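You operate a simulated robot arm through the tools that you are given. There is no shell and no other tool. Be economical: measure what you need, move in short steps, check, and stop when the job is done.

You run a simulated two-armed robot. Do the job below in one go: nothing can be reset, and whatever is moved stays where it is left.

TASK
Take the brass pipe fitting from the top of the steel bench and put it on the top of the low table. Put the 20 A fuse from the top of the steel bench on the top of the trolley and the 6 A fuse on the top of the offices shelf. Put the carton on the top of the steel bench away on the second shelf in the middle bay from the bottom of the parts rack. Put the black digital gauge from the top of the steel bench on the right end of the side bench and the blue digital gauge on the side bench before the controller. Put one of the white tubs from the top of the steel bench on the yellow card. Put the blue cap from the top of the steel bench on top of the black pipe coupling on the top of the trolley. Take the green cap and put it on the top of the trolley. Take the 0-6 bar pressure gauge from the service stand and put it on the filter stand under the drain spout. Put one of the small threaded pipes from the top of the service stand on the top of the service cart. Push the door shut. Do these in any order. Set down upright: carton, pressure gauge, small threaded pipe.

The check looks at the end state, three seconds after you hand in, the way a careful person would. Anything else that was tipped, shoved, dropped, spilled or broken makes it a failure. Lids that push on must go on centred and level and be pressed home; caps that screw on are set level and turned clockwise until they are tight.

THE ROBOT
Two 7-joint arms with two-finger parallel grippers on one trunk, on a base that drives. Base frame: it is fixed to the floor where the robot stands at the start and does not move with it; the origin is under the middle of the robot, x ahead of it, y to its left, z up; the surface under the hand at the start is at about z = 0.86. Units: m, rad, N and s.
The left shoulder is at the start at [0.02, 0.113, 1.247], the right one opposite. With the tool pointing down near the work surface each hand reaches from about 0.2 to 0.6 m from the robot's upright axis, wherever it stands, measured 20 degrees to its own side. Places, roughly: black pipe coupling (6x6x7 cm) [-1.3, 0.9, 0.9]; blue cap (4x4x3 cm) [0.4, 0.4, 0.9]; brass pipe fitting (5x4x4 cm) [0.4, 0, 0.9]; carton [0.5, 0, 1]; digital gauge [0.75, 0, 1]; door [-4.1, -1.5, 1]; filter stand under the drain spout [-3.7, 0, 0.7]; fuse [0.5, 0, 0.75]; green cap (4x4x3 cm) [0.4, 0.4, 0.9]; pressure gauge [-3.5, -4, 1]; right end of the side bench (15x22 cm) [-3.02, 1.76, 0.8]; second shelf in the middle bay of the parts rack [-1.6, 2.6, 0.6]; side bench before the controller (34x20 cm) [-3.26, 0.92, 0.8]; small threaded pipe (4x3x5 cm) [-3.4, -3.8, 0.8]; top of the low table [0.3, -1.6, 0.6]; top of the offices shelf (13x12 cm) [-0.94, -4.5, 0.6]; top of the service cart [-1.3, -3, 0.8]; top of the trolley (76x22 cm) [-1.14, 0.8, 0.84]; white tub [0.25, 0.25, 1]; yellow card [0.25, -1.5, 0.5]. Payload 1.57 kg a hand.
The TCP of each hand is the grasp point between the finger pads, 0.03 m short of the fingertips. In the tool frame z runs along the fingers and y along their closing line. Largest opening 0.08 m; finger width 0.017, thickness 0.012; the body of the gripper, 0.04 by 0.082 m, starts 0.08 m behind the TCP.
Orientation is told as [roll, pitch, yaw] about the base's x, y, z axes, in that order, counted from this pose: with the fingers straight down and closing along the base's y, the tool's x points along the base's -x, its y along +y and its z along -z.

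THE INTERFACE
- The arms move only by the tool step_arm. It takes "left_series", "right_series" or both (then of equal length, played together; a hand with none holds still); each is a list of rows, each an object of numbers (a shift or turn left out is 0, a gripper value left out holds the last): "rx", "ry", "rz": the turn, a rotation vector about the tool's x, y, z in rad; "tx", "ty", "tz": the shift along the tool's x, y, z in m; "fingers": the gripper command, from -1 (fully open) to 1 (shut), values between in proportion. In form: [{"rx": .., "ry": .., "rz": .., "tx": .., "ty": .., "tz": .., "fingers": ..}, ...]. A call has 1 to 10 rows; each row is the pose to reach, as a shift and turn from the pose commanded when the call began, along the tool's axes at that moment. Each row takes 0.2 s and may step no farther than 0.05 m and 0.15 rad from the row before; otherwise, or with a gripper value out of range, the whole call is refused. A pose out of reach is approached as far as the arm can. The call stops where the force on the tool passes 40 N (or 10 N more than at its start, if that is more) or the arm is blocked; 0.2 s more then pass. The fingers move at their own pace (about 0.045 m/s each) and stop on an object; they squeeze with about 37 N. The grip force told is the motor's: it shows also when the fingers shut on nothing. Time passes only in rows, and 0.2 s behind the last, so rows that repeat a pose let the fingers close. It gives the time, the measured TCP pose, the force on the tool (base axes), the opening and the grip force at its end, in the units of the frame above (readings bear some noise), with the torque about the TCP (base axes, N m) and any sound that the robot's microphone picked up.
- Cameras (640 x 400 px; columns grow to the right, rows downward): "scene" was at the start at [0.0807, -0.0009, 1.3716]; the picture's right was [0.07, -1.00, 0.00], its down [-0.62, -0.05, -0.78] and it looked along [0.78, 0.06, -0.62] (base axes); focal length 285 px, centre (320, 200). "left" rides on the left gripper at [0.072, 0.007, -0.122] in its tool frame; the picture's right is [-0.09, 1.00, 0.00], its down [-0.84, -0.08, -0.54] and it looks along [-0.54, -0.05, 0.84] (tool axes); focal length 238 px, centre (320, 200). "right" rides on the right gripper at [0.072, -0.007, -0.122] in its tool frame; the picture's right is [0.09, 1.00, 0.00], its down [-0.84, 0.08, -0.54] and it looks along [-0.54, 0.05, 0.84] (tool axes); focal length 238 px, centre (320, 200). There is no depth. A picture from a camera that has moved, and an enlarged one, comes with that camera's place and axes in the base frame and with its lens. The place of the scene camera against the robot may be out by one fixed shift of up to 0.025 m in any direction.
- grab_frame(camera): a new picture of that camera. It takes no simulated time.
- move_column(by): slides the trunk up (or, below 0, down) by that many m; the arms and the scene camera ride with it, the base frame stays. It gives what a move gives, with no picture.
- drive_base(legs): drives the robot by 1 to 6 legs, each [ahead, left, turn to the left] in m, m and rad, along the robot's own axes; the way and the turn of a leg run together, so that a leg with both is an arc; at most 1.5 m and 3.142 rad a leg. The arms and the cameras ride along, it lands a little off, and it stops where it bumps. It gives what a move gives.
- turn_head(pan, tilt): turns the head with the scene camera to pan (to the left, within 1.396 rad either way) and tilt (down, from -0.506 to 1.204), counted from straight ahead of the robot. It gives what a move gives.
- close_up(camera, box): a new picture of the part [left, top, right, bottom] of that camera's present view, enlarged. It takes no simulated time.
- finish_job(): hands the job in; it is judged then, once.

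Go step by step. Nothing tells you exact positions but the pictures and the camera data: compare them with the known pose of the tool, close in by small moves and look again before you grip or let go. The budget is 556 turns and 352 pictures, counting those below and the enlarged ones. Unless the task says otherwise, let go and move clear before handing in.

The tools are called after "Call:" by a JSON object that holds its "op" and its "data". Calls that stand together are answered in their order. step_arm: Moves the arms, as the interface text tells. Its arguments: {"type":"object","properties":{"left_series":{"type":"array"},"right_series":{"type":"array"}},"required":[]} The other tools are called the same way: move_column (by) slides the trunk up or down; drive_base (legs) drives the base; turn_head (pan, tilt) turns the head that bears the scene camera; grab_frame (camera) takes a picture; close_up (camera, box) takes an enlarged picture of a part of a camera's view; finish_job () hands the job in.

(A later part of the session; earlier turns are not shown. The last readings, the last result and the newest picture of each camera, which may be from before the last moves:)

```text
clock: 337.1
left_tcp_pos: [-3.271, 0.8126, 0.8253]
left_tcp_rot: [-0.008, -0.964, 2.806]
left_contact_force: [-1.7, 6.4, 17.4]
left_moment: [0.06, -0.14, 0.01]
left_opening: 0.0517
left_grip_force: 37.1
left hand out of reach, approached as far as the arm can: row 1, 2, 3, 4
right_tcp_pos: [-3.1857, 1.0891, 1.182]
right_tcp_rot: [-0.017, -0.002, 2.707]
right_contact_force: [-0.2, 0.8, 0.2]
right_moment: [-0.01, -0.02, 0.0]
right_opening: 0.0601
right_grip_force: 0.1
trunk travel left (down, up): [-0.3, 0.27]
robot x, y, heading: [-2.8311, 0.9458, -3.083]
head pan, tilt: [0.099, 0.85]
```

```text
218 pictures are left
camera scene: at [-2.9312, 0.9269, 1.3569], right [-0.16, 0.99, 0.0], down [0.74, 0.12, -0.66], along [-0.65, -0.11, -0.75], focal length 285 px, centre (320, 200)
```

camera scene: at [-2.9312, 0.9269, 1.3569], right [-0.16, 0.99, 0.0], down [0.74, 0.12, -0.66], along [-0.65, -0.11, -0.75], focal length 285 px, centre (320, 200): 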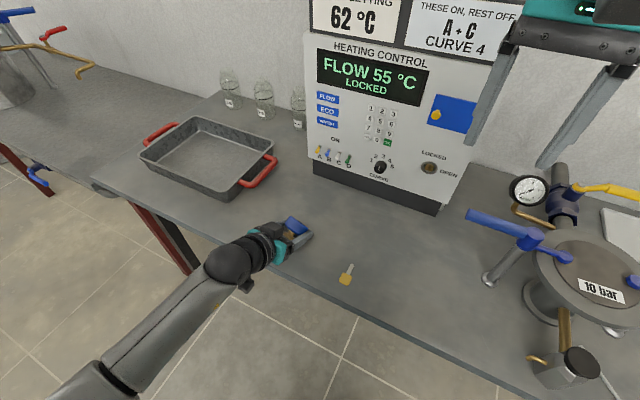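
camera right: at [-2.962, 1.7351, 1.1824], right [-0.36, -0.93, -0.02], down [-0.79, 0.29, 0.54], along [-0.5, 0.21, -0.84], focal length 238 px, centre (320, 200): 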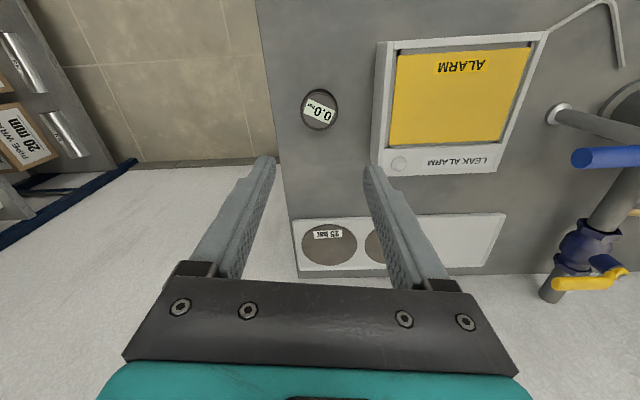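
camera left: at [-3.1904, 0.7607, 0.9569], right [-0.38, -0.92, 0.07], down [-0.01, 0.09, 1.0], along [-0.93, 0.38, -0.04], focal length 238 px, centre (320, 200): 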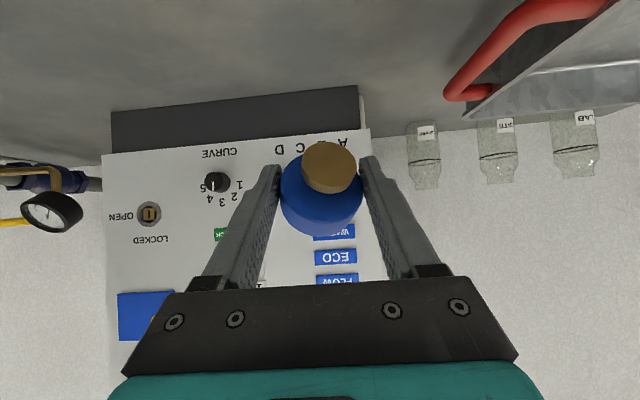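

It is in contact on open bench. I release gently and draw back along the tool axis.

Call:
{"op": "step_arm", "data": {"left_series": [{"fingers": 0.0}, {"fingers": -0.5}, {"fingers": -1}, {"fingers": -1}, {"tz": -0.03}, {"tz": -0.07}, {"tz": -0.11}, {"tz": -0.15}]}}

Call:
{"op": "grab_frame", "data": {"camera": "left"}}

Call:
{"op": "grab_frame", "data": {"camera": "scene"}}

```text
clock: 338.9
left_tcp_pos: [-3.1551, 0.7705, 0.9083]
left_tcp_rot: [0.002, -0.955, 2.806]
left_contact_force: [-0.2, 0.4, 1.0]
left_moment: [0.03, 0.04, -0.02]
left_opening: 0.0799
left_grip_force: 0.2
right_tcp_pos: [-3.1854, 1.0887, 1.1831]
right_tcp_rot: [-0.019, -0.001, 2.708]
right_contact_force: [0.1, -0.2, 0.3]
right_moment: [0.03, -0.02, 0.03]
right_opening: 0.06
right_grip_force: 0.2
trunk travel left (down, up): [-0.3, 0.27]
robot x, y, heading: [-2.8314, 0.945, -3.082]
head pan, tilt: [0.099, 0.85]
```

```text
217 pictures are left
camera left: at [-3.0235, 0.7173, 0.9199], right [-0.38, -0.92, 0.08], down [-0.01, 0.09, 1.0], along [-0.93, 0.38, -0.04], focal length 238 px, centre (320, 200)
```

left: 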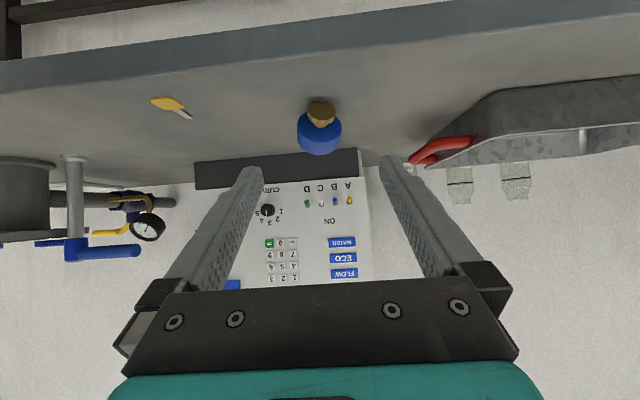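

```text
216 pictures are left
camera scene: at [-2.9317, 0.9255, 1.3567], right [-0.16, 0.99, 0.0], down [0.74, 0.12, -0.66], along [-0.65, -0.11, -0.75], focal length 285 px, centre (320, 200)
```

scene: 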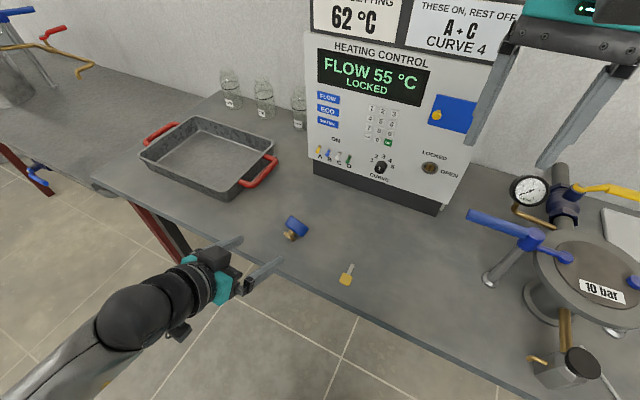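

The gauge stays put, lying in the open. I raise the hand, straighten it to vertical, and move above the gauge.

Call:
{"op": "step_arm", "data": {"left_series": [{"tx": -0.03, "tz": -0.021}, {"tx": -0.06, "tz": -0.043}, {"tx": -0.09, "tz": -0.064}, {"tx": -0.123, "tz": -0.086}, {"tx": -0.123, "tz": -0.086, "ry": 0.14}, {"tx": -0.123, "tz": -0.086, "ry": 0.28}, {"tx": -0.123, "tz": -0.086, "ry": 0.42}, {"tx": -0.123, "tz": -0.086, "ry": 0.56}, {"tx": -0.123, "tz": -0.086, "ry": 0.7}, {"tx": -0.123, "tz": -0.086, "ry": 0.84}]}}

Call:
{"op": "step_arm", "data": {"left_series": [{"ry": 0.115}, {"ry": 0.115, "tx": -0.04}, {"ry": 0.115, "tx": -0.08}, {"ry": 0.115, "tx": -0.11}, {"ry": 0.115, "tx": -0.125}]}}

Call:
{"op": "grab_frame", "data": {"camera": "left"}}

```text
clock: 341.1
left_tcp_pos: [-3.1555, 0.7726, 1.0584]
left_tcp_rot: [-0.001, -0.114, 2.806]
left_contact_force: [0.8, 0.1, -1.3]
left_moment: [-0.02, -0.03, 0.02]
left_opening: 0.08
left_grip_force: 0.0
left hand out of reach, approached as far as the arm can: row 2, 3, 4, 5, 6, 7
right_tcp_pos: [-3.1868, 1.0889, 1.1827]
right_tcp_rot: [-0.018, -0.001, 2.709]
right_contact_force: [-0.6, 0.2, -0.2]
right_moment: [0.01, 0.0, -0.01]
right_opening: 0.0601
right_grip_force: 0.1
trunk travel left (down, up): [-0.3, 0.27]
robot x, y, heading: [-2.83, 0.9463, -3.075]
head pan, tilt: [0.099, 0.85]
```

```text
clock: 342.3
left_tcp_pos: [-3.272, 0.8122, 1.0718]
left_tcp_rot: [0.0, -0.001, 2.806]
left_contact_force: [0.0, -1.2, -0.1]
left_moment: [0.0, 0.0, 0.02]
left_opening: 0.0801
left_grip_force: 0.1
right_tcp_pos: [-3.1856, 1.089, 1.1831]
right_tcp_rot: [-0.017, -0.002, 2.71]
right_contact_force: [0.7, -0.5, -0.3]
right_moment: [0.02, -0.03, 0.03]
right_opening: 0.06
right_grip_force: 0.2
trunk travel left (down, up): [-0.3, 0.27]
robot x, y, heading: [-2.8285, 0.9475, -3.077]
head pan, tilt: [0.099, 0.85]
```

```text
215 pictures are left
camera left: at [-3.2061, 0.7823, 1.1935], right [-0.42, -0.91, 0.0], down [-0.76, 0.35, 0.54], along [-0.49, 0.23, -0.84], focal length 238 px, centre (320, 200)
```

left: 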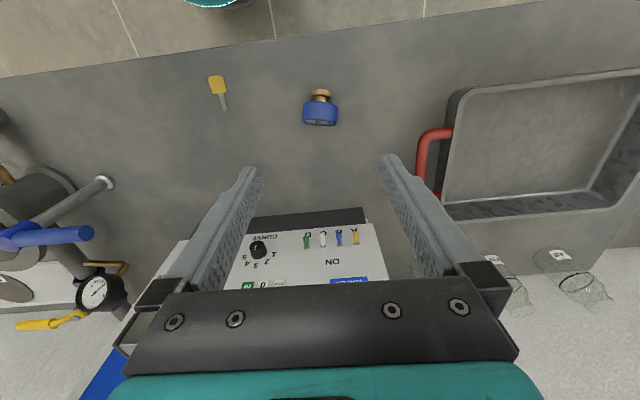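

The gauge lies right below the vertical hand, stem toward me. I lower around the disc.

Call:
{"op": "step_arm", "data": {"left_series": [{"tx": -0.009, "ty": -0.003, "tz": 0.045}, {"tx": -0.009, "ty": -0.003, "tz": 0.09}, {"tx": -0.009, "ty": -0.003, "tz": 0.135}, {"tx": -0.009, "ty": -0.003, "tz": 0.17}]}}

Call:
{"op": "grab_frame", "data": {"camera": "left"}}

```text
clock: 343.3
left_tcp_pos: [-3.2825, 0.8185, 0.9026]
left_tcp_rot: [0.001, 0.0, 2.804]
left_contact_force: [-0.7, 0.5, 0.6]
left_moment: [-0.01, 0.01, 0.0]
left_opening: 0.0799
left_grip_force: 0.2
right_tcp_pos: [-3.1847, 1.0899, 1.1826]
right_tcp_rot: [-0.018, -0.003, 2.709]
right_contact_force: [-0.1, -0.2, 0.8]
right_moment: [-0.02, 0.02, 0.01]
right_opening: 0.0599
right_grip_force: 0.1
trunk travel left (down, up): [-0.3, 0.27]
robot x, y, heading: [-2.829, 0.9503, -3.075]
head pan, tilt: [0.099, 0.85]
```

```text
214 pictures are left
camera left: at [-3.2151, 0.7876, 1.0241], right [-0.42, -0.91, 0.0], down [-0.76, 0.35, 0.54], along [-0.49, 0.23, -0.84], focal length 238 px, centre (320, 200)
```

left: 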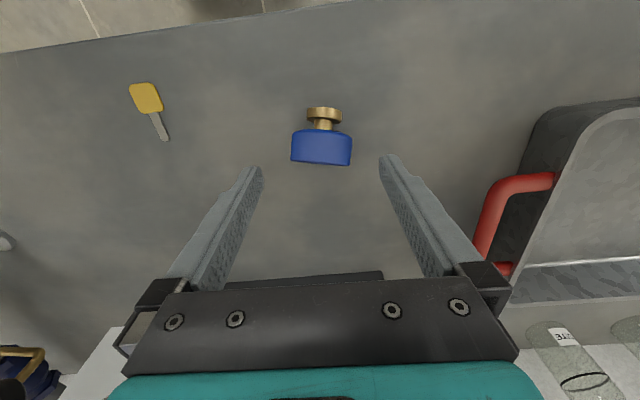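

Perfectly aligned. I lower the last bit, close, and lift.

Call:
{"op": "step_arm", "data": {"left_series": [{"tz": 0.035}, {"tz": 0.06}, {"tz": 0.066}, {"tz": 0.066, "fingers": 1}, {"tz": 0.066}, {"tz": 0.066}, {"tz": 0.066}, {"tz": 0.066}, {"tz": 0.03}, {"tz": -0.01}]}}

Call:
{"op": "grab_frame", "data": {"camera": "left"}}

```text
clock: 345.5
left_tcp_pos: [-3.2825, 0.8186, 0.9138]
left_tcp_rot: [0.002, 0.0, 2.805]
left_contact_force: [-0.3, -0.5, -3.2]
left_moment: [0.01, 0.03, 0.01]
left_opening: 0.0528
left_grip_force: 37.2
right_tcp_pos: [-3.186, 1.0888, 1.1827]
right_tcp_rot: [-0.018, -0.002, 2.709]
right_contact_force: [-0.9, -0.1, 0.3]
right_moment: [0.0, 0.04, 0.0]
right_opening: 0.0599
right_grip_force: 0.2
trunk travel left (down, up): [-0.3, 0.27]
robot x, y, heading: [-2.8308, 0.9449, -3.078]
head pan, tilt: [0.099, 0.85]
```

```text
213 pictures are left
camera left: at [-3.2149, 0.7887, 1.0348], right [-0.42, -0.91, 0.0], down [-0.76, 0.35, 0.54], along [-0.49, 0.22, -0.84], focal length 238 px, centre (320, 200)
```

left: 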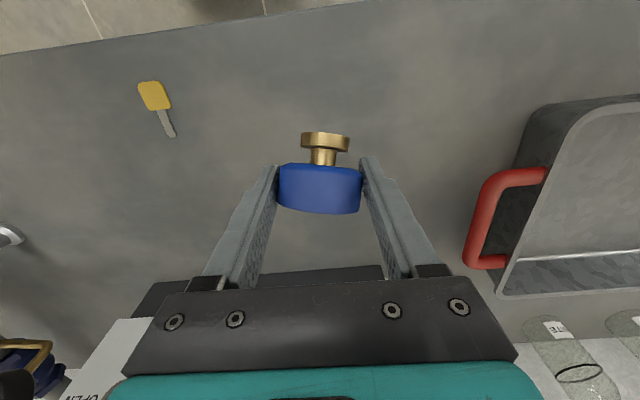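

Now I back the base up a little for room, keep the gauge over the bench, and tilt the hand 58° forward so the stem points down.

Call:
{"op": "step_arm", "data": {"left_series": [{"tz": -0.03}, {"tz": -0.05}]}}

Call:
{"op": "drive_base", "data": {"legs": [[-0.12, 0, 0]]}}

Call:
{"op": "step_arm", "data": {"left_series": [{"tx": -0.03, "ry": -0.13}, {"tx": -0.06, "ry": -0.26}, {"tx": -0.09, "ry": -0.39}, {"tx": -0.11, "ry": -0.52}, {"tx": -0.11, "ry": -0.65}, {"tx": -0.11, "ry": -0.78}, {"tx": -0.11, "ry": -0.91}, {"tx": -0.11, "ry": -1.01}]}}

Call:
{"op": "grab_frame", "data": {"camera": "left"}}

Call:
{"op": "grab_frame", "data": {"camera": "scene"}}

```text
clock: 346.1
left_tcp_pos: [-3.2802, 0.8183, 0.9639]
left_tcp_rot: [0.001, -0.002, 2.804]
left_contact_force: [-0.1, -0.8, -1.8]
left_moment: [0.02, 0.01, 0.02]
left_opening: 0.0525
left_grip_force: 37.0
right_tcp_pos: [-3.1852, 1.0886, 1.1831]
right_tcp_rot: [-0.016, -0.002, 2.709]
right_contact_force: [0.4, -0.3, -0.2]
right_moment: [-0.03, 0.02, -0.02]
right_opening: 0.06
right_grip_force: 0.1
trunk travel left (down, up): [-0.3, 0.27]
robot x, y, heading: [-2.8299, 0.9464, -3.079]
head pan, tilt: [0.099, 0.85]
```

```text
clock: 347.4
left_tcp_pos: [-3.1607, 0.8254, 0.9635]
left_tcp_rot: [0.0, -0.004, 2.806]
left_contact_force: [0.8, -0.1, -1.7]
left_moment: [0.0, 0.04, 0.04]
left_opening: 0.0524
left_grip_force: 36.6
right_tcp_pos: [-3.0655, 1.096, 1.1824]
right_tcp_rot: [-0.017, -0.002, 2.709]
right_contact_force: [-0.2, 0.0, 0.2]
right_moment: [0.03, -0.01, 0.01]
right_opening: 0.0601
right_grip_force: 0.0
trunk travel left (down, up): [-0.3, 0.27]
robot x, y, heading: [-2.7079, 0.9553, -3.078]
head pan, tilt: [0.099, 0.85]
```

```text
clock: 349.2
left_tcp_pos: [-3.2649, 0.8621, 0.9629]
left_tcp_rot: [-0.002, -1.016, 2.807]
left_contact_force: [-0.8, -0.7, -1.9]
left_moment: [-0.05, -0.01, -0.03]
left_opening: 0.0526
left_grip_force: 37.3
right_tcp_pos: [-3.066, 1.0967, 1.1827]
right_tcp_rot: [-0.017, -0.002, 2.708]
right_contact_force: [0.0, 0.8, -0.2]
right_moment: [0.02, 0.01, 0.01]
right_opening: 0.06
right_grip_force: 0.1
trunk travel left (down, up): [-0.3, 0.27]
robot x, y, heading: [-2.7113, 0.9562, -3.076]
head pan, tilt: [0.099, 0.85]
```

```text
212 pictures are left
camera left: at [-3.1331, 0.8089, 0.9663], right [-0.37, -0.92, 0.08], down [0.04, 0.07, 1.0], along [-0.93, 0.38, 0.01], focal length 238 px, centre (320, 200)
```

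left: 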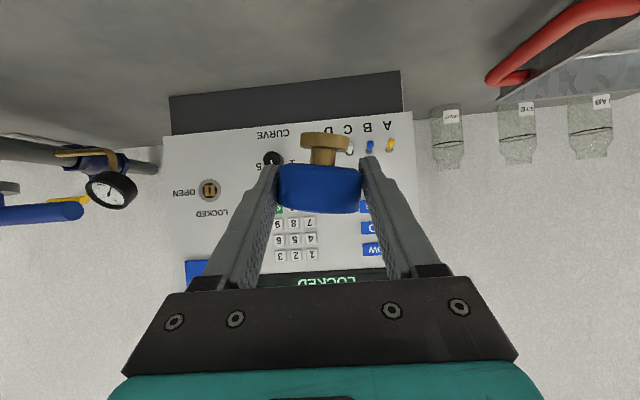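

```text
211 pictures are left
camera scene: at [-2.8129, 0.9333, 1.3567], right [-0.16, 0.99, 0.0], down [0.74, 0.12, -0.66], along [-0.65, -0.11, -0.75], focal length 285 px, centre (320, 200)
```

scene: 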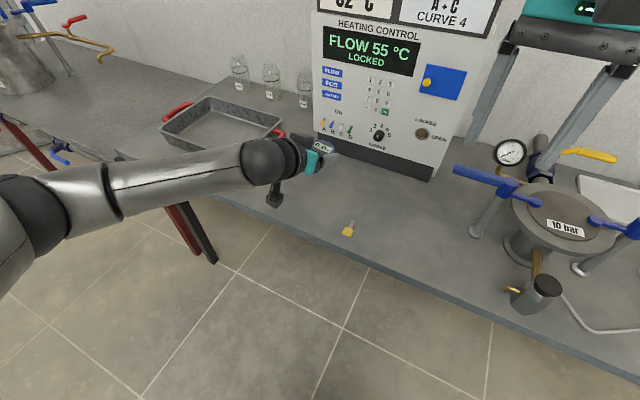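

The gauge now hangs upright. I lower it to the bench.

Call:
{"op": "step_arm", "data": {"left_series": [{"tx": 0.03, "tz": 0.018}, {"tx": 0.06, "tz": 0.037}, {"tx": 0.08, "tz": 0.05}, {"tx": 0.085, "tz": 0.053}]}}

Call:
{"op": "grab_frame", "data": {"camera": "left"}}

```text
clock: 350.2
left_tcp_pos: [-3.2658, 0.8638, 0.8615]
left_tcp_rot: [0.001, -1.01, 2.805]
left_contact_force: [0.1, 0.8, -1.8]
left_moment: [-0.02, -0.04, -0.04]
left_opening: 0.0523
left_grip_force: 36.5
right_tcp_pos: [-3.0668, 1.0967, 1.1826]
right_tcp_rot: [-0.018, -0.001, 2.71]
right_contact_force: [-0.6, 0.4, -0.2]
right_moment: [0.0, 0.01, 0.0]
right_opening: 0.0601
right_grip_force: 0.0
trunk travel left (down, up): [-0.3, 0.27]
robot x, y, heading: [-2.7083, 0.9549, -3.081]
head pan, tilt: [0.099, 0.85]
```

```text
210 pictures are left
camera left: at [-3.1333, 0.8095, 0.8656], right [-0.37, -0.92, 0.08], down [0.04, 0.07, 1.0], along [-0.93, 0.38, 0.01], focal length 238 px, centre (320, 200)
```

left: 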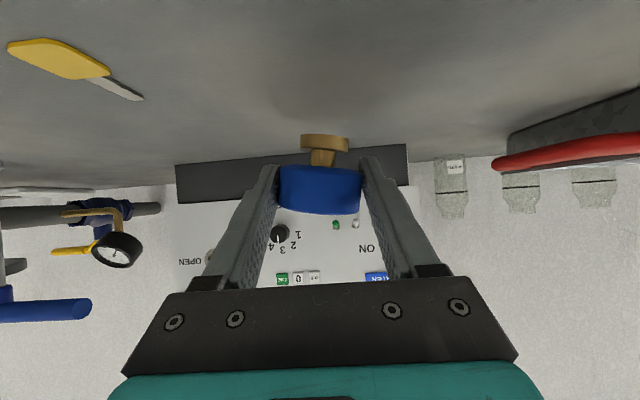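

About 2.5 cm to go. I lower in small steps to contact.

Call:
{"op": "step_arm", "data": {"left_series": [{"tx": 0.01, "tz": 0.006}, {"tx": 0.017, "tz": 0.0105}, {"tx": 0.02, "tz": 0.0125}, {"tx": 0.022, "tz": 0.014}, {"tx": 0.024, "tz": 0.015}]}}

```text
clock: 351.4
left_tcp_pos: [-3.2654, 0.8616, 0.8356]
left_tcp_rot: [-0.001, -1.015, 2.806]
left_contact_force: [0.3, -0.3, 1.1]
left_moment: [0.03, -0.01, -0.01]
left_opening: 0.052
left_grip_force: 36.9
right_tcp_pos: [-3.0663, 1.0959, 1.1837]
right_tcp_rot: [-0.016, -0.002, 2.711]
right_contact_force: [-1.2, 1.0, 0.0]
right_moment: [0.03, -0.03, 0.01]
right_opening: 0.0598
right_grip_force: 0.1
trunk travel left (down, up): [-0.3, 0.27]
robot x, y, heading: [-2.7108, 0.9568, -3.077]
head pan, tilt: [0.099, 0.85]
```

Call:
{"op": "step_arm", "data": {"left_series": [{"tx": 0.001, "tz": 0.0006}, {"tx": 0.002, "tz": 0.0012}, {"tx": 0.003, "tz": 0.0018}]}}

Call:
{"op": "grab_frame", "data": {"camera": "left"}}

```text
clock: 352.2
left_tcp_pos: [-3.2669, 0.8618, 0.8348]
left_tcp_rot: [0.003, -1.02, 2.806]
left_contact_force: [2.4, -4.2, 13.1]
left_moment: [0.02, 0.15, 0.04]
left_opening: 0.0517
left_grip_force: 37.0
right_tcp_pos: [-3.0663, 1.0962, 1.183]
right_tcp_rot: [-0.017, -0.001, 2.708]
right_contact_force: [0.0, -0.4, 0.7]
right_moment: [-0.02, 0.01, -0.02]
right_opening: 0.0601
right_grip_force: 0.1
trunk travel left (down, up): [-0.3, 0.27]
robot x, y, heading: [-2.7107, 0.9523, -3.077]
head pan, tilt: [0.099, 0.85]
```

```text
209 pictures are left
camera left: at [-3.1336, 0.8082, 0.8365], right [-0.37, -0.92, 0.08], down [0.05, 0.07, 1.0], along [-0.93, 0.38, 0.02], focal length 238 px, centre (320, 200)
```

left: 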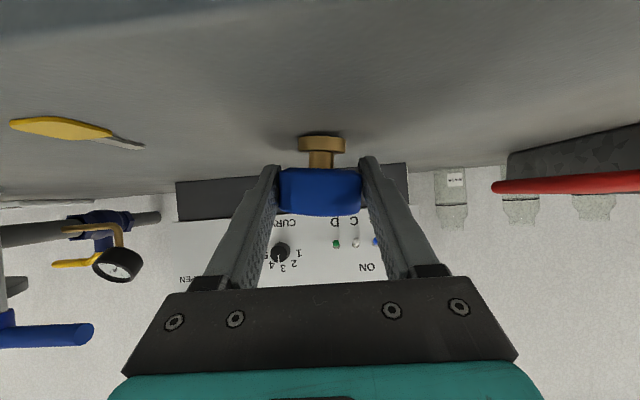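

The flange stands on the bench. I open fully and withdraw along the tool axis.

Call:
{"op": "step_arm", "data": {"left_series": [{"fingers": -0.2}, {"fingers": -0.6}, {"fingers": -1}, {"fingers": -1}, {"fingers": -1}]}}

Call:
{"op": "step_arm", "data": {"left_series": [{"tz": -0.02}, {"tz": -0.05}, {"tz": -0.09}, {"tz": -0.13}, {"tz": -0.15}]}}

Call:
{"op": "grab_frame", "data": {"camera": "left"}}

Call:
{"op": "grab_frame", "data": {"camera": "scene"}}

```text
clock: 353.4
left_tcp_pos: [-3.2656, 0.8633, 0.8308]
left_tcp_rot: [0.0, -1.012, 2.806]
left_contact_force: [0.4, -1.4, -0.1]
left_moment: [-0.04, -0.03, -0.02]
left_opening: 0.0802
left_grip_force: 0.0
right_tcp_pos: [-3.0678, 1.0975, 1.1827]
right_tcp_rot: [-0.016, -0.002, 2.708]
right_contact_force: [0.2, 0.1, 0.1]
right_moment: [0.02, -0.02, 0.0]
right_opening: 0.0599
right_grip_force: 0.0
trunk travel left (down, up): [-0.3, 0.27]
robot x, y, heading: [-2.7109, 0.9575, -3.077]
head pan, tilt: [0.099, 0.85]
```

```text
clock: 354.6
left_tcp_pos: [-3.1433, 0.8212, 0.9111]
left_tcp_rot: [-0.001, -1.012, 2.804]
left_contact_force: [0.2, 0.5, 0.4]
left_moment: [0.01, -0.03, 0.03]
left_opening: 0.0803
left_grip_force: 0.2
right_tcp_pos: [-3.0655, 1.0959, 1.1834]
right_tcp_rot: [-0.016, -0.001, 2.708]
right_contact_force: [0.1, -1.0, 0.1]
right_moment: [0.0, -0.03, 0.0]
right_opening: 0.0598
right_grip_force: 0.0
trunk travel left (down, up): [-0.3, 0.27]
robot x, y, heading: [-2.7066, 0.9523, -3.08]
head pan, tilt: [0.099, 0.85]
```

```text
208 pictures are left
camera left: at [-3.0125, 0.7677, 0.9149], right [-0.37, -0.92, 0.08], down [0.04, 0.07, 1.0], along [-0.93, 0.38, 0.01], focal length 238 px, centre (320, 200)
```

left: 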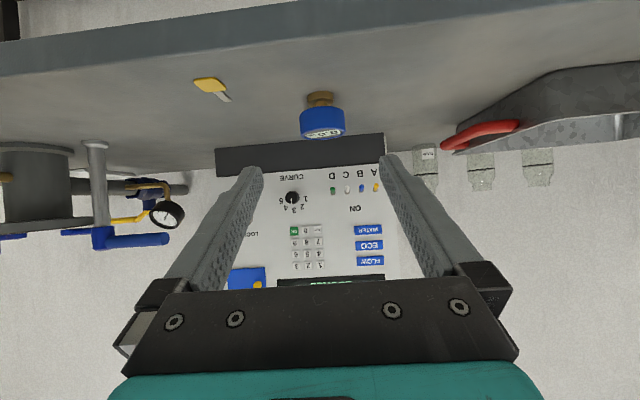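

```text
207 pictures are left
camera scene: at [-2.8127, 0.9334, 1.3567], right [-0.16, 0.99, 0.0], down [0.74, 0.12, -0.66], along [-0.65, -0.11, -0.75], focal length 285 px, centre (320, 200)
```

scene: 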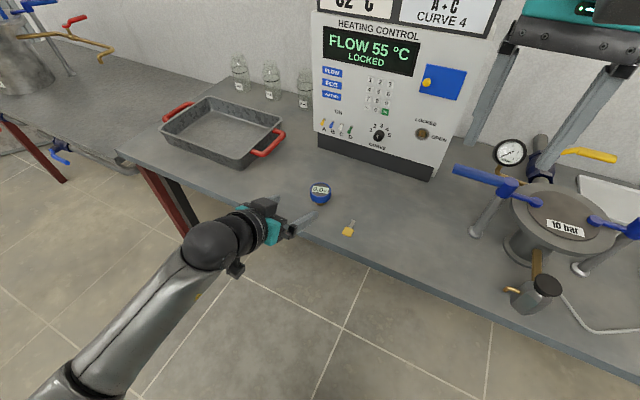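

The blue gauge stands upright before the controller. I straighten the left hand up and return to the bench for the 6 A fuse.

Call:
{"op": "step_arm", "data": {"left_series": [{"tx": -0.04, "tz": -0.025}, {"tx": -0.08, "tz": -0.05}, {"tx": -0.12, "tz": -0.075}, {"tx": -0.12, "tz": -0.075, "ry": 0.145}, {"tx": -0.12, "tz": -0.075, "ry": 0.29}, {"tx": -0.12, "tz": -0.075, "ry": 0.435}, {"tx": -0.12, "tz": -0.075, "ry": 0.58}, {"tx": -0.12, "tz": -0.075, "ry": 0.725}, {"tx": -0.12, "tz": -0.075, "ry": 0.87}, {"tx": -0.12, "tz": -0.075, "ry": 1.01}]}}

Call:
{"op": "drive_base", "data": {"legs": [[-0.35, 0, 0], [0, -0.45, 0], [-1.4, 0, 0], [-0.6, 0, 0]]}}

Call:
{"op": "grab_frame", "data": {"camera": "scene"}}

```text
clock: 356.8
left_tcp_pos: [-3.1453, 0.823, 1.0506]
left_tcp_rot: [0.0, 0.001, 2.806]
left_contact_force: [0.1, -0.1, 0.6]
left_moment: [-0.01, -0.03, -0.01]
left_opening: 0.0799
left_grip_force: 0.1
right_tcp_pos: [-3.0666, 1.0957, 1.1827]
right_tcp_rot: [-0.017, -0.002, 2.709]
right_contact_force: [0.8, 0.4, -0.4]
right_moment: [-0.02, 0.0, 0.0]
right_opening: 0.0599
right_grip_force: 0.0
trunk travel left (down, up): [-0.3, 0.27]
robot x, y, heading: [-2.7101, 0.9535, -3.077]
head pan, tilt: [0.099, 0.85]
```

```text
clock: 371.0
left_tcp_pos: [-0.8212, 1.4494, 1.0523]
left_tcp_rot: [-0.001, -0.003, 2.825]
left_contact_force: [0.2, -0.2, 0.5]
left_moment: [0.0, 0.01, -0.01]
left_opening: 0.0798
left_grip_force: 0.0
right_tcp_pos: [-0.7481, 1.7243, 1.1823]
right_tcp_rot: [-0.019, -0.002, 2.729]
right_contact_force: [0.1, 0.4, -0.6]
right_moment: [0.01, 0.01, 0.01]
right_opening: 0.0599
right_grip_force: 0.0
trunk travel left (down, up): [-0.3, 0.27]
robot x, y, heading: [-0.3869, 1.5884, -3.057]
head pan, tilt: [0.099, 0.85]
```

```text
206 pictures are left
camera scene: at [-0.4929, 1.5677, 1.3568], right [-0.18, 0.98, 0.0], down [0.74, 0.14, -0.66], along [-0.65, -0.12, -0.75], focal length 285 px, centre (320, 200)
```

scene: 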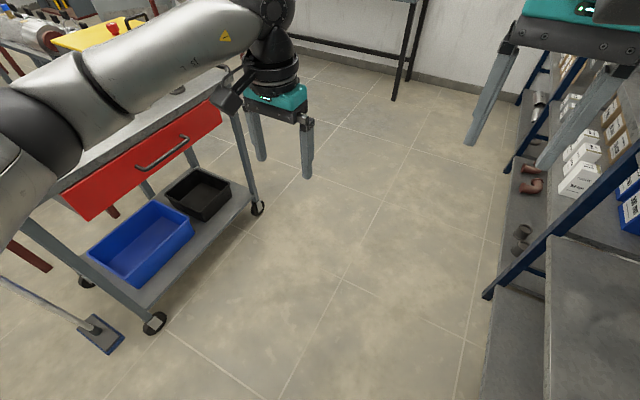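

I continue: around the trolley, down past the bench, and turn toward its right side.

Call:
{"op": "drive_base", "data": {"legs": [[-0.2, 0, 0], [0, 0.35, 0], [0, 0, 1.486], [1.0, 0, 0], [0.9, 0, 0], [0, 0, 2.19]]}}

```text
clock: 392.3
left_tcp_pos: [0.1352, -0.2907, 1.0521]
left_tcp_rot: [-0.001, -0.002, 0.185]
left_contact_force: [0.6, -0.7, 0.1]
left_moment: [-0.01, -0.02, -0.01]
left_opening: 0.08
left_grip_force: 0.1
right_tcp_pos: [0.2045, -0.5677, 1.1823]
right_tcp_rot: [-0.017, -0.001, 0.088]
right_contact_force: [0.5, -0.2, 0.2]
right_moment: [0.01, 0.01, 0.03]
right_opening: 0.0602
right_grip_force: 0.0
trunk travel left (down, up): [-0.3, 0.27]
robot x, y, heading: [-0.1757, -0.6213, 0.583]
head pan, tilt: [0.099, 0.85]
```

I raise the left hand and approach the bench side.

Call:
{"op": "step_arm", "data": {"left_series": [{"tz": -0.04}, {"tz": -0.08}, {"tz": -0.12}, {"tz": -0.12, "tx": 0.04}, {"tz": -0.12, "tx": 0.08}], "right_series": [{"rz": 0.1}, {"rz": 0.2}, {"rz": 0.3}, {"rz": 0.4}, {"rz": 0.48}]}}

Call:
{"op": "drive_base", "data": {"legs": [[0.5, -0.14, 0.04]]}}

Call:
{"op": "grab_frame", "data": {"camera": "scene"}}

Call:
{"op": "grab_frame", "data": {"camera": "right"}}

```text
clock: 393.5
left_tcp_pos: [0.0537, -0.3038, 1.1718]
left_tcp_rot: [-0.001, -0.001, 0.185]
left_contact_force: [0.0, 1.0, -0.4]
left_moment: [-0.01, -0.02, -0.01]
left_opening: 0.0803
left_grip_force: 0.0
right_tcp_pos: [0.2042, -0.5683, 1.1841]
right_tcp_rot: [-0.014, -0.01, -0.393]
right_contact_force: [0.3, 0.1, -0.3]
right_moment: [0.01, 0.0, 0.01]
right_opening: 0.0602
right_grip_force: 0.1
trunk travel left (down, up): [-0.3, 0.27]
robot x, y, heading: [-0.1748, -0.6177, 0.583]
head pan, tilt: [0.099, 0.85]
```

```text
clock: 396.5
left_tcp_pos: [0.5289, -0.1325, 1.1716]
left_tcp_rot: [0.001, -0.002, 0.218]
left_contact_force: [-0.1, -0.4, 0.0]
left_moment: [0.02, -0.03, 0.01]
left_opening: 0.0799
left_grip_force: 0.0
right_tcp_pos: [0.6878, -0.3913, 1.1822]
right_tcp_rot: [-0.016, -0.01, -0.359]
right_contact_force: [-0.4, -0.1, -0.4]
right_moment: [0.0, 0.0, -0.01]
right_opening: 0.0599
right_grip_force: 0.1
trunk travel left (down, up): [-0.3, 0.27]
robot x, y, heading: [0.3106, -0.4577, 0.622]
head pan, tilt: [0.099, 0.85]
```

```text
205 pictures are left
camera scene: at [0.3615, -0.4081, 1.3567], right [0.66, -0.75, 0.0], down [-0.57, -0.49, -0.66], along [0.5, 0.43, -0.75], focal length 285 px, centre (320, 200)
```

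scene: 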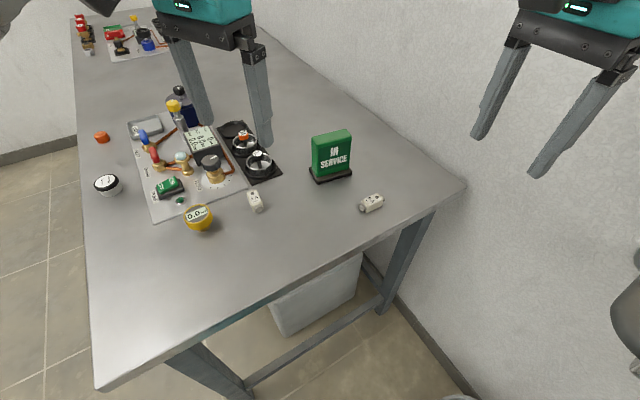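

```text
204 pictures are left
camera right: at [0.6175, -0.3703, 1.3026], right [0.26, 0.96, -0.02], down [0.81, -0.21, 0.55], along [0.53, -0.16, -0.84], focal length 238 px, centre (320, 200)
```

right: 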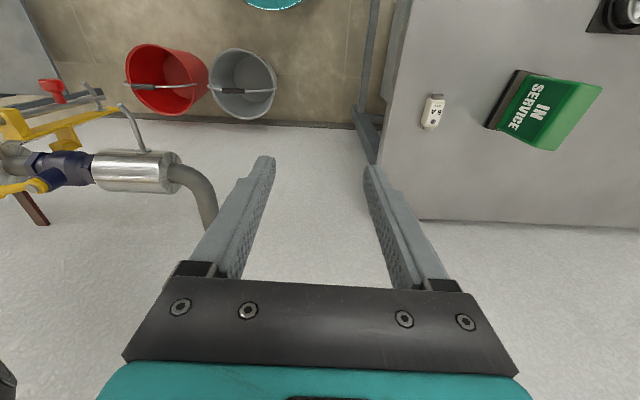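

The 6 A fuse is at (0.760, −0.217). I move the right hand over it.

Call:
{"op": "step_arm", "data": {"right_series": [{"tx": -0.001, "ty": 0.037, "rz": 0.034}, {"tx": -0.003, "ty": 0.075, "rz": 0.034, "tz": 0.02}, {"tx": -0.004, "ty": 0.112, "rz": 0.034, "tz": 0.05}, {"tx": -0.005, "ty": 0.15, "rz": 0.034, "tz": 0.08}, {"tx": -0.0067, "ty": 0.187, "rz": 0.034, "tz": 0.11}, {"tx": -0.0067, "ty": 0.187, "rz": 0.034, "tz": 0.155}, {"tx": -0.0067, "ty": 0.187, "rz": 0.034, "tz": 0.19}]}}

Call:
{"op": "grab_frame", "data": {"camera": "right"}}

```text
clock: 398.1
left_tcp_pos: [0.528, -0.1324, 1.1729]
left_tcp_rot: [-0.001, -0.002, 0.217]
left_contact_force: [-0.1, 0.2, -0.6]
left_moment: [-0.02, -0.01, 0.01]
left_opening: 0.08
left_grip_force: 0.0
right_tcp_pos: [0.7597, -0.2233, 0.991]
right_tcp_rot: [-0.016, -0.01, -0.392]
right_contact_force: [-0.2, 0.2, -0.7]
right_moment: [0.02, 0.02, -0.01]
right_opening: 0.06
right_grip_force: 0.0
trunk travel left (down, up): [-0.3, 0.27]
robot x, y, heading: [0.3107, -0.4538, 0.616]
head pan, tilt: [0.099, 0.85]
```

```text
203 pictures are left
camera right: at [0.6905, -0.1989, 1.1109], right [0.3, 0.95, -0.02], down [0.8, -0.24, 0.55], along [0.52, -0.18, -0.84], focal length 238 px, centre (320, 200)
```

right: 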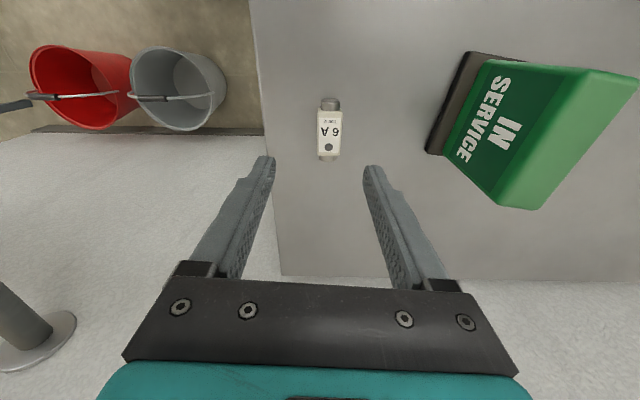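

Aligned; I lower, grip and lift the 6 A fuse.

Call:
{"op": "step_arm", "data": {"right_series": [{"ty": 0.006, "tz": 0.03, "fingers": -0.2}, {"ty": 0.006, "tz": 0.06}, {"ty": 0.006, "tz": 0.085}, {"ty": 0.006, "tz": 0.098}, {"ty": 0.006, "tz": 0.098}]}}

Call:
{"op": "grab_frame", "data": {"camera": "right"}}

```text
clock: 399.3
left_tcp_pos: [0.5281, -0.1314, 1.1723]
left_tcp_rot: [-0.002, 0.0, 0.218]
left_contact_force: [0.3, 0.3, 0.0]
left_moment: [0.0, 0.01, 0.0]
left_opening: 0.0803
left_grip_force: 0.0
right_tcp_pos: [0.7611, -0.2191, 0.8901]
right_tcp_rot: [-0.013, -0.01, -0.395]
right_contact_force: [0.6, -0.5, 0.2]
right_moment: [-0.02, 0.02, 0.03]
right_opening: 0.048
right_grip_force: 0.0
trunk travel left (down, up): [-0.3, 0.27]
robot x, y, heading: [0.31, -0.4589, 0.613]
head pan, tilt: [0.099, 0.85]
```

```text
202 pictures are left
camera right: at [0.6919, -0.1948, 1.012], right [0.3, 0.95, -0.02], down [0.8, -0.24, 0.55], along [0.52, -0.18, -0.84], focal length 238 px, centre (320, 200)
```

right: 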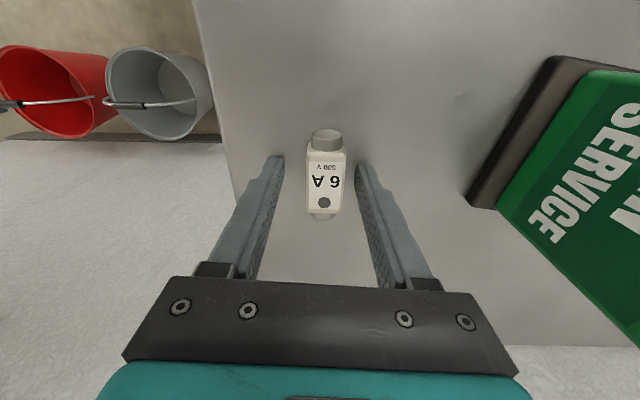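

Gripped position is good; I close, lift, and back out toward the open aisle, heading for the offices shelf.

Call:
{"op": "step_arm", "data": {"right_series": [{"fingers": 1}, {"fingers": 1}, {"fingers": 1}, {"fingers": 1}, {"fingers": 1}, {"tz": -0.04}, {"tz": -0.08}, {"tz": -0.12}, {"tz": -0.16}, {"tz": -0.2}]}}

Call:
{"op": "drive_base", "data": {"legs": [[-0.6, 0, 0], [0, 0, -2.184], [0, -0.5, 0], [0.6, 0, 0]]}}

Call:
{"op": "turn_head", "data": {"pan": 0.0, "tilt": 0.35}}

Call:
{"op": "grab_frame", "data": {"camera": "scene"}}

```text
clock: 401.5
left_tcp_pos: [0.5286, -0.1325, 1.1715]
left_tcp_rot: [0.001, -0.002, 0.217]
left_contact_force: [0.1, -0.5, -0.2]
left_moment: [-0.01, -0.04, 0.01]
left_opening: 0.0799
left_grip_force: 0.1
right_tcp_pos: [0.7597, -0.2173, 1.0936]
right_tcp_rot: [-0.014, -0.007, -0.395]
right_contact_force: [0.0, 0.2, -1.1]
right_moment: [0.0, 0.0, -0.05]
right_opening: 0.0229
right_grip_force: 35.4
trunk travel left (down, up): [-0.3, 0.27]
robot x, y, heading: [0.3072, -0.4594, 0.615]
head pan, tilt: [0.099, 0.85]
```

```text
clock: 415.5
left_tcp_pos: [-0.4976, -1.7695, 1.1723]
left_tcp_rot: [0.0, -0.001, -1.928]
left_contact_force: [-0.3, 0.8, 0.6]
left_moment: [0.03, 0.0, 0.0]
left_opening: 0.0802
left_grip_force: 0.1
right_tcp_pos: [-0.6969, -1.9164, 1.0912]
right_tcp_rot: [-0.015, -0.011, -2.539]
right_contact_force: [0.4, 0.5, -1.0]
right_moment: [0.01, 0.0, 0.03]
right_opening: 0.023
right_grip_force: 35.3
trunk travel left (down, up): [-0.3, 0.27]
robot x, y, heading: [-0.656, -1.4062, -1.529]
head pan, tilt: [0.099, 0.85]
```

```text
clock: 416.4
left_tcp_pos: [-0.4972, -1.7682, 1.1719]
left_tcp_rot: [0.0, -0.003, -1.927]
left_contact_force: [-0.2, 0.2, 0.0]
left_moment: [0.01, 0.0, 0.01]
left_opening: 0.0798
left_grip_force: 0.1
right_tcp_pos: [-0.6961, -1.9167, 1.0921]
right_tcp_rot: [-0.016, -0.01, -2.538]
right_contact_force: [-0.5, 0.2, -0.4]
right_moment: [0.01, -0.03, 0.02]
right_opening: 0.0231
right_grip_force: 35.9
trunk travel left (down, up): [-0.3, 0.27]
robot x, y, heading: [-0.652, -1.4068, -1.525]
head pan, tilt: [0.0, 0.351]
```

```text
201 pictures are left
camera scene: at [-0.6641, -1.5171, 1.4003], right [-1.0, -0.04, 0.0], down [-0.02, 0.34, -0.94], along [0.04, -0.94, -0.34], focal length 285 px, centre (320, 200)
```

scene: 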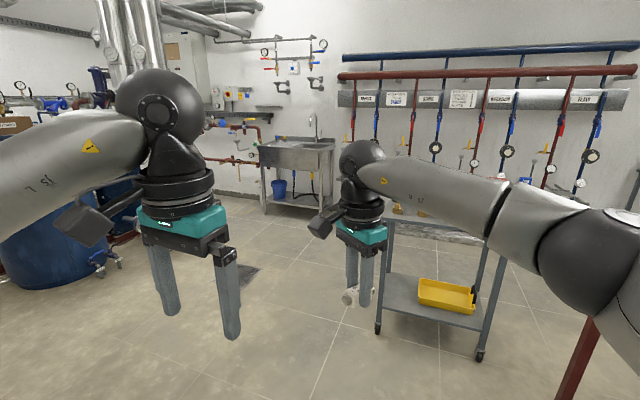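

Ahead I see the labelled pipe wall with a ledge and the service cart in front. I zoom to read the labels.

Call:
{"op": "close_up", "data": {"camera": "scene", "box": [320, 70, 640, 250]}}

```text
2.00 times, centred on (480, 160) of scene
camera zoom: at [-0.6641, -1.5171, 1.4003], right [-1.0, -0.04, 0.0], down [-0.02, 0.34, -0.94], along [0.04, -0.94, -0.34], focal length 570 px, centre (0, 280)
```

zoom: 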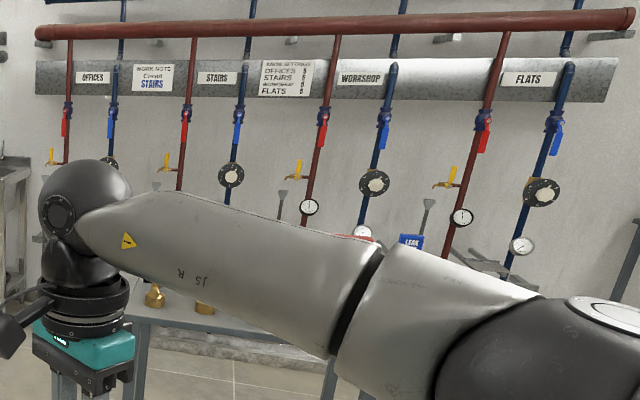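

The OFFICES branch is at the left end near x≈−0.95. I advance down the aisle past the service cart.

Call:
{"op": "drive_base", "data": {"legs": [[1.2, 0.2, -0.04]]}}

Call:
{"op": "turn_head", "data": {"pan": -0.35, "tilt": 0.6}}

Call:
{"op": "grab_frame", "data": {"camera": "scene"}}

```text
clock: 422.6
left_tcp_pos: [-0.2941, -2.9798, 1.1723]
left_tcp_rot: [-0.001, -0.001, -1.975]
left_contact_force: [-0.2, -0.7, -0.4]
left_moment: [-0.01, 0.01, 0.0]
left_opening: 0.08
left_grip_force: 0.1
right_tcp_pos: [-0.4999, -3.1184, 1.0921]
right_tcp_rot: [-0.015, -0.012, -2.587]
right_contact_force: [-0.6, 0.8, -0.5]
right_moment: [0.01, 0.04, 0.0]
right_opening: 0.0232
right_grip_force: 35.0
trunk travel left (down, up): [-0.3, 0.27]
robot x, y, heading: [-0.4344, -2.6118, -1.575]
head pan, tilt: [0.0, 0.351]
```

```text
clock: 423.4
left_tcp_pos: [-0.2926, -2.9791, 1.1726]
left_tcp_rot: [0.0, -0.001, -1.976]
left_contact_force: [-0.3, -0.1, 0.5]
left_moment: [-0.02, 0.0, -0.01]
left_opening: 0.0801
left_grip_force: 0.0
right_tcp_pos: [-0.4994, -3.1188, 1.0932]
right_tcp_rot: [-0.016, -0.008, -2.587]
right_contact_force: [-0.9, 0.0, -0.3]
right_moment: [-0.02, 0.0, -0.02]
right_opening: 0.0231
right_grip_force: 35.8
trunk travel left (down, up): [-0.3, 0.27]
robot x, y, heading: [-0.4337, -2.6105, -1.573]
head pan, tilt: [-0.351, 0.6]
```

```text
199 pictures are left
camera scene: at [-0.4772, -2.7118, 1.3776], right [-0.94, 0.35, 0.0], down [0.2, 0.53, -0.83], along [-0.29, -0.77, -0.56], focal length 285 px, centre (320, 200)
```

scene: 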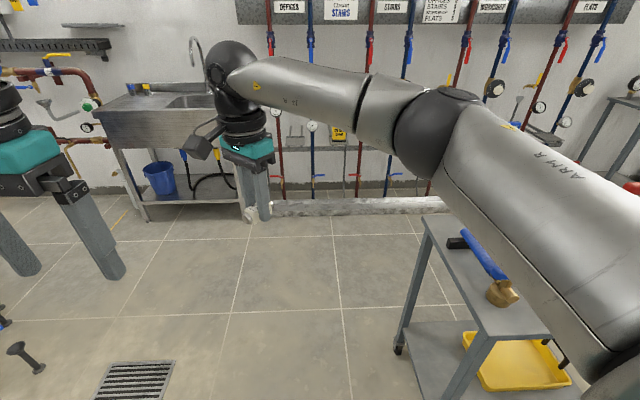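

I zoom in on the OFFICES branch.

Call:
{"op": "close_up", "data": {"camera": "scene", "box": [220, 60, 440, 220]}}

```text
2.50 times, centred on (330, 140) of scene
camera zoom: at [-0.4772, -2.7118, 1.3776], right [-0.94, 0.35, 0.0], down [0.2, 0.53, -0.83], along [-0.29, -0.77, -0.56], focal length 713 px, centre (295, 350)
```

zoom: 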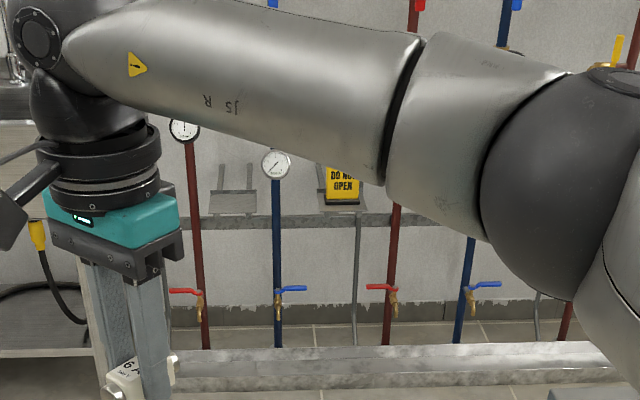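

The OFFICES shelf is the small bracket plate between the first red and blue risers, at about (−1.09, −4.48, 0.6). I drive down the aisle and then across to face it.

Call:
{"op": "drive_base", "data": {"legs": [[1.3, 0, 0], [0, -0.42, -0.217]]}}

Call:
{"op": "turn_head", "data": {"pan": 0.0, "tilt": 0.9}}

Call:
{"op": "grab_frame", "data": {"camera": "scene"}}

Call:
{"op": "grab_frame", "data": {"camera": "right"}}

```text
clock: 432.3
left_tcp_pos: [-0.8093, -4.2781, 1.1714]
left_tcp_rot: [0.0, -0.001, -2.194]
left_contact_force: [-0.1, -1.2, -0.6]
left_moment: [0.02, -0.03, 0.0]
left_opening: 0.08
left_grip_force: 0.1
right_tcp_pos: [-1.04, -4.369, 1.0917]
right_tcp_rot: [-0.013, -0.011, -2.804]
right_contact_force: [-0.8, 0.0, 0.0]
right_moment: [-0.01, -0.01, 0.03]
right_opening: 0.0229
right_grip_force: 35.5
trunk travel left (down, up): [-0.3, 0.27]
robot x, y, heading: [-0.8631, -3.8895, -1.793]
head pan, tilt: [-0.351, 0.6]
```

```text
clock: 433.1
left_tcp_pos: [-0.809, -4.2771, 1.1728]
left_tcp_rot: [0.002, -0.001, -2.194]
left_contact_force: [0.1, 0.3, -0.6]
left_moment: [0.04, -0.01, 0.01]
left_opening: 0.0799
left_grip_force: 0.0
right_tcp_pos: [-1.039, -4.3696, 1.092]
right_tcp_rot: [-0.016, -0.009, -2.806]
right_contact_force: [-0.1, 0.2, -0.6]
right_moment: [-0.02, -0.03, -0.02]
right_opening: 0.0231
right_grip_force: 35.3
trunk travel left (down, up): [-0.3, 0.27]
robot x, y, heading: [-0.8629, -3.8869, -1.793]
head pan, tilt: [0.0, 0.901]
```

```text
197 pictures are left
camera scene: at [-0.8975, -3.9791, 1.3529], right [-0.98, 0.22, 0.0], down [0.17, 0.76, -0.62], along [-0.14, -0.61, -0.78], focal length 285 px, centre (320, 200)
```

scene: 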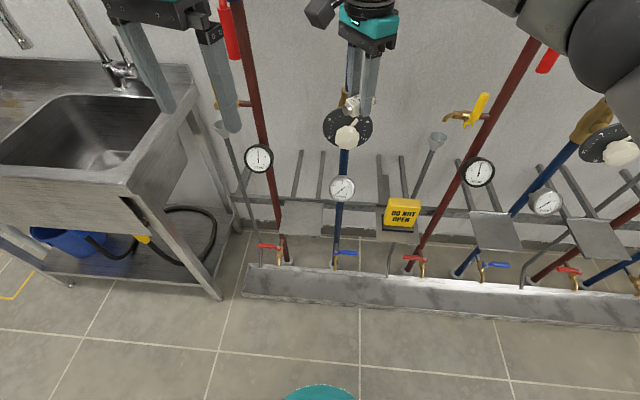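

```text
196 pictures are left
camera right: at [-0.9716, -4.3402, 1.2126], right [0.42, -0.91, -0.02], down [-0.76, -0.36, 0.55], along [-0.51, -0.22, -0.84], focal length 238 px, centre (320, 200)
```

right: 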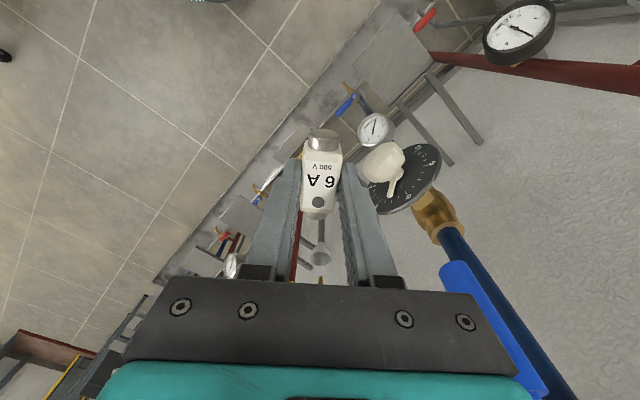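

The OFFICES plate is at about (−0.963, −4.51, 0.6), between two risers with gauges. I tuck the left hand, turn the right hand square to the wall, lower the trunk, and inch closer.

Call:
{"op": "step_arm", "data": {"left_series": [{"tx": 0.02, "tz": -0.015}, {"tx": 0.045, "tz": -0.03}, {"tx": 0.07, "tz": -0.045}, {"tx": 0.09, "tz": -0.06}, {"tx": 0.11, "tz": -0.08}, {"tx": 0.13, "tz": -0.1}, {"tx": 0.15, "tz": -0.12}, {"tx": 0.15, "tz": -0.12}], "right_series": [{"rz": -0.13}, {"rz": -0.26}, {"rz": -0.39}, {"rz": -0.52}, {"rz": -0.65}, {"rz": -0.78}, {"rz": -0.9}, {"rz": -1.013}]}}

Call:
{"op": "move_column", "data": {"by": -0.25}}

Call:
{"op": "grab_frame", "data": {"camera": "right"}}

Call:
{"op": "grab_frame", "data": {"camera": "scene"}}

```text
clock: 434.9
left_tcp_pos: [-0.7208, -4.1553, 1.2896]
left_tcp_rot: [0.0, -0.002, -2.193]
left_contact_force: [0.0, -0.8, -0.1]
left_moment: [0.03, 0.0, 0.02]
left_opening: 0.08
left_grip_force: 0.2
right_tcp_pos: [-1.0384, -4.3696, 1.0915]
right_tcp_rot: [-0.016, 0.006, -1.789]
right_contact_force: [0.0, 0.5, -0.8]
right_moment: [0.0, 0.01, -0.02]
right_opening: 0.023
right_grip_force: 35.6
trunk travel left (down, up): [-0.3, 0.27]
robot x, y, heading: [-0.8662, -3.8868, -1.791]
head pan, tilt: [0.0, 0.901]
```

```text
clock: 437.5
left_tcp_pos: [-0.7205, -4.1542, 1.0394]
left_tcp_rot: [0.001, -0.002, -2.194]
left_contact_force: [0.0, 0.6, -0.4]
left_moment: [0.0, -0.03, 0.0]
left_opening: 0.0802
left_grip_force: 0.1
right_tcp_pos: [-1.0387, -4.3689, 0.8434]
right_tcp_rot: [-0.015, 0.008, -1.792]
right_contact_force: [0.2, 0.4, -0.7]
right_moment: [-0.02, 0.0, -0.04]
right_opening: 0.0228
right_grip_force: 35.6
trunk travel left (down, up): [-0.05, 0.52]
robot x, y, heading: [-0.8651, -3.8854, -1.79]
head pan, tilt: [0.0, 0.901]
```

```text
195 pictures are left
camera right: at [-1.028, -4.2987, 0.9643], right [0.99, -0.13, -0.02], down [-0.1, -0.84, 0.53], along [-0.08, -0.53, -0.84], focal length 238 px, centre (320, 200)
```

right: 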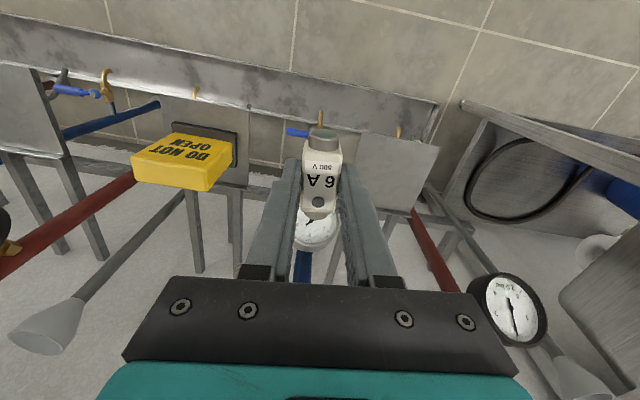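

```text
194 pictures are left
camera scene: at [-0.8974, -3.979, 1.1029], right [-0.98, 0.22, 0.0], down [0.17, 0.76, -0.62], along [-0.14, -0.61, -0.78], focal length 285 px, centre (320, 200)
```

scene: 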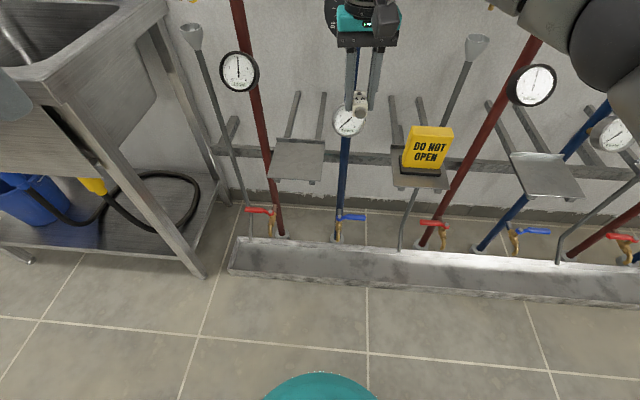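

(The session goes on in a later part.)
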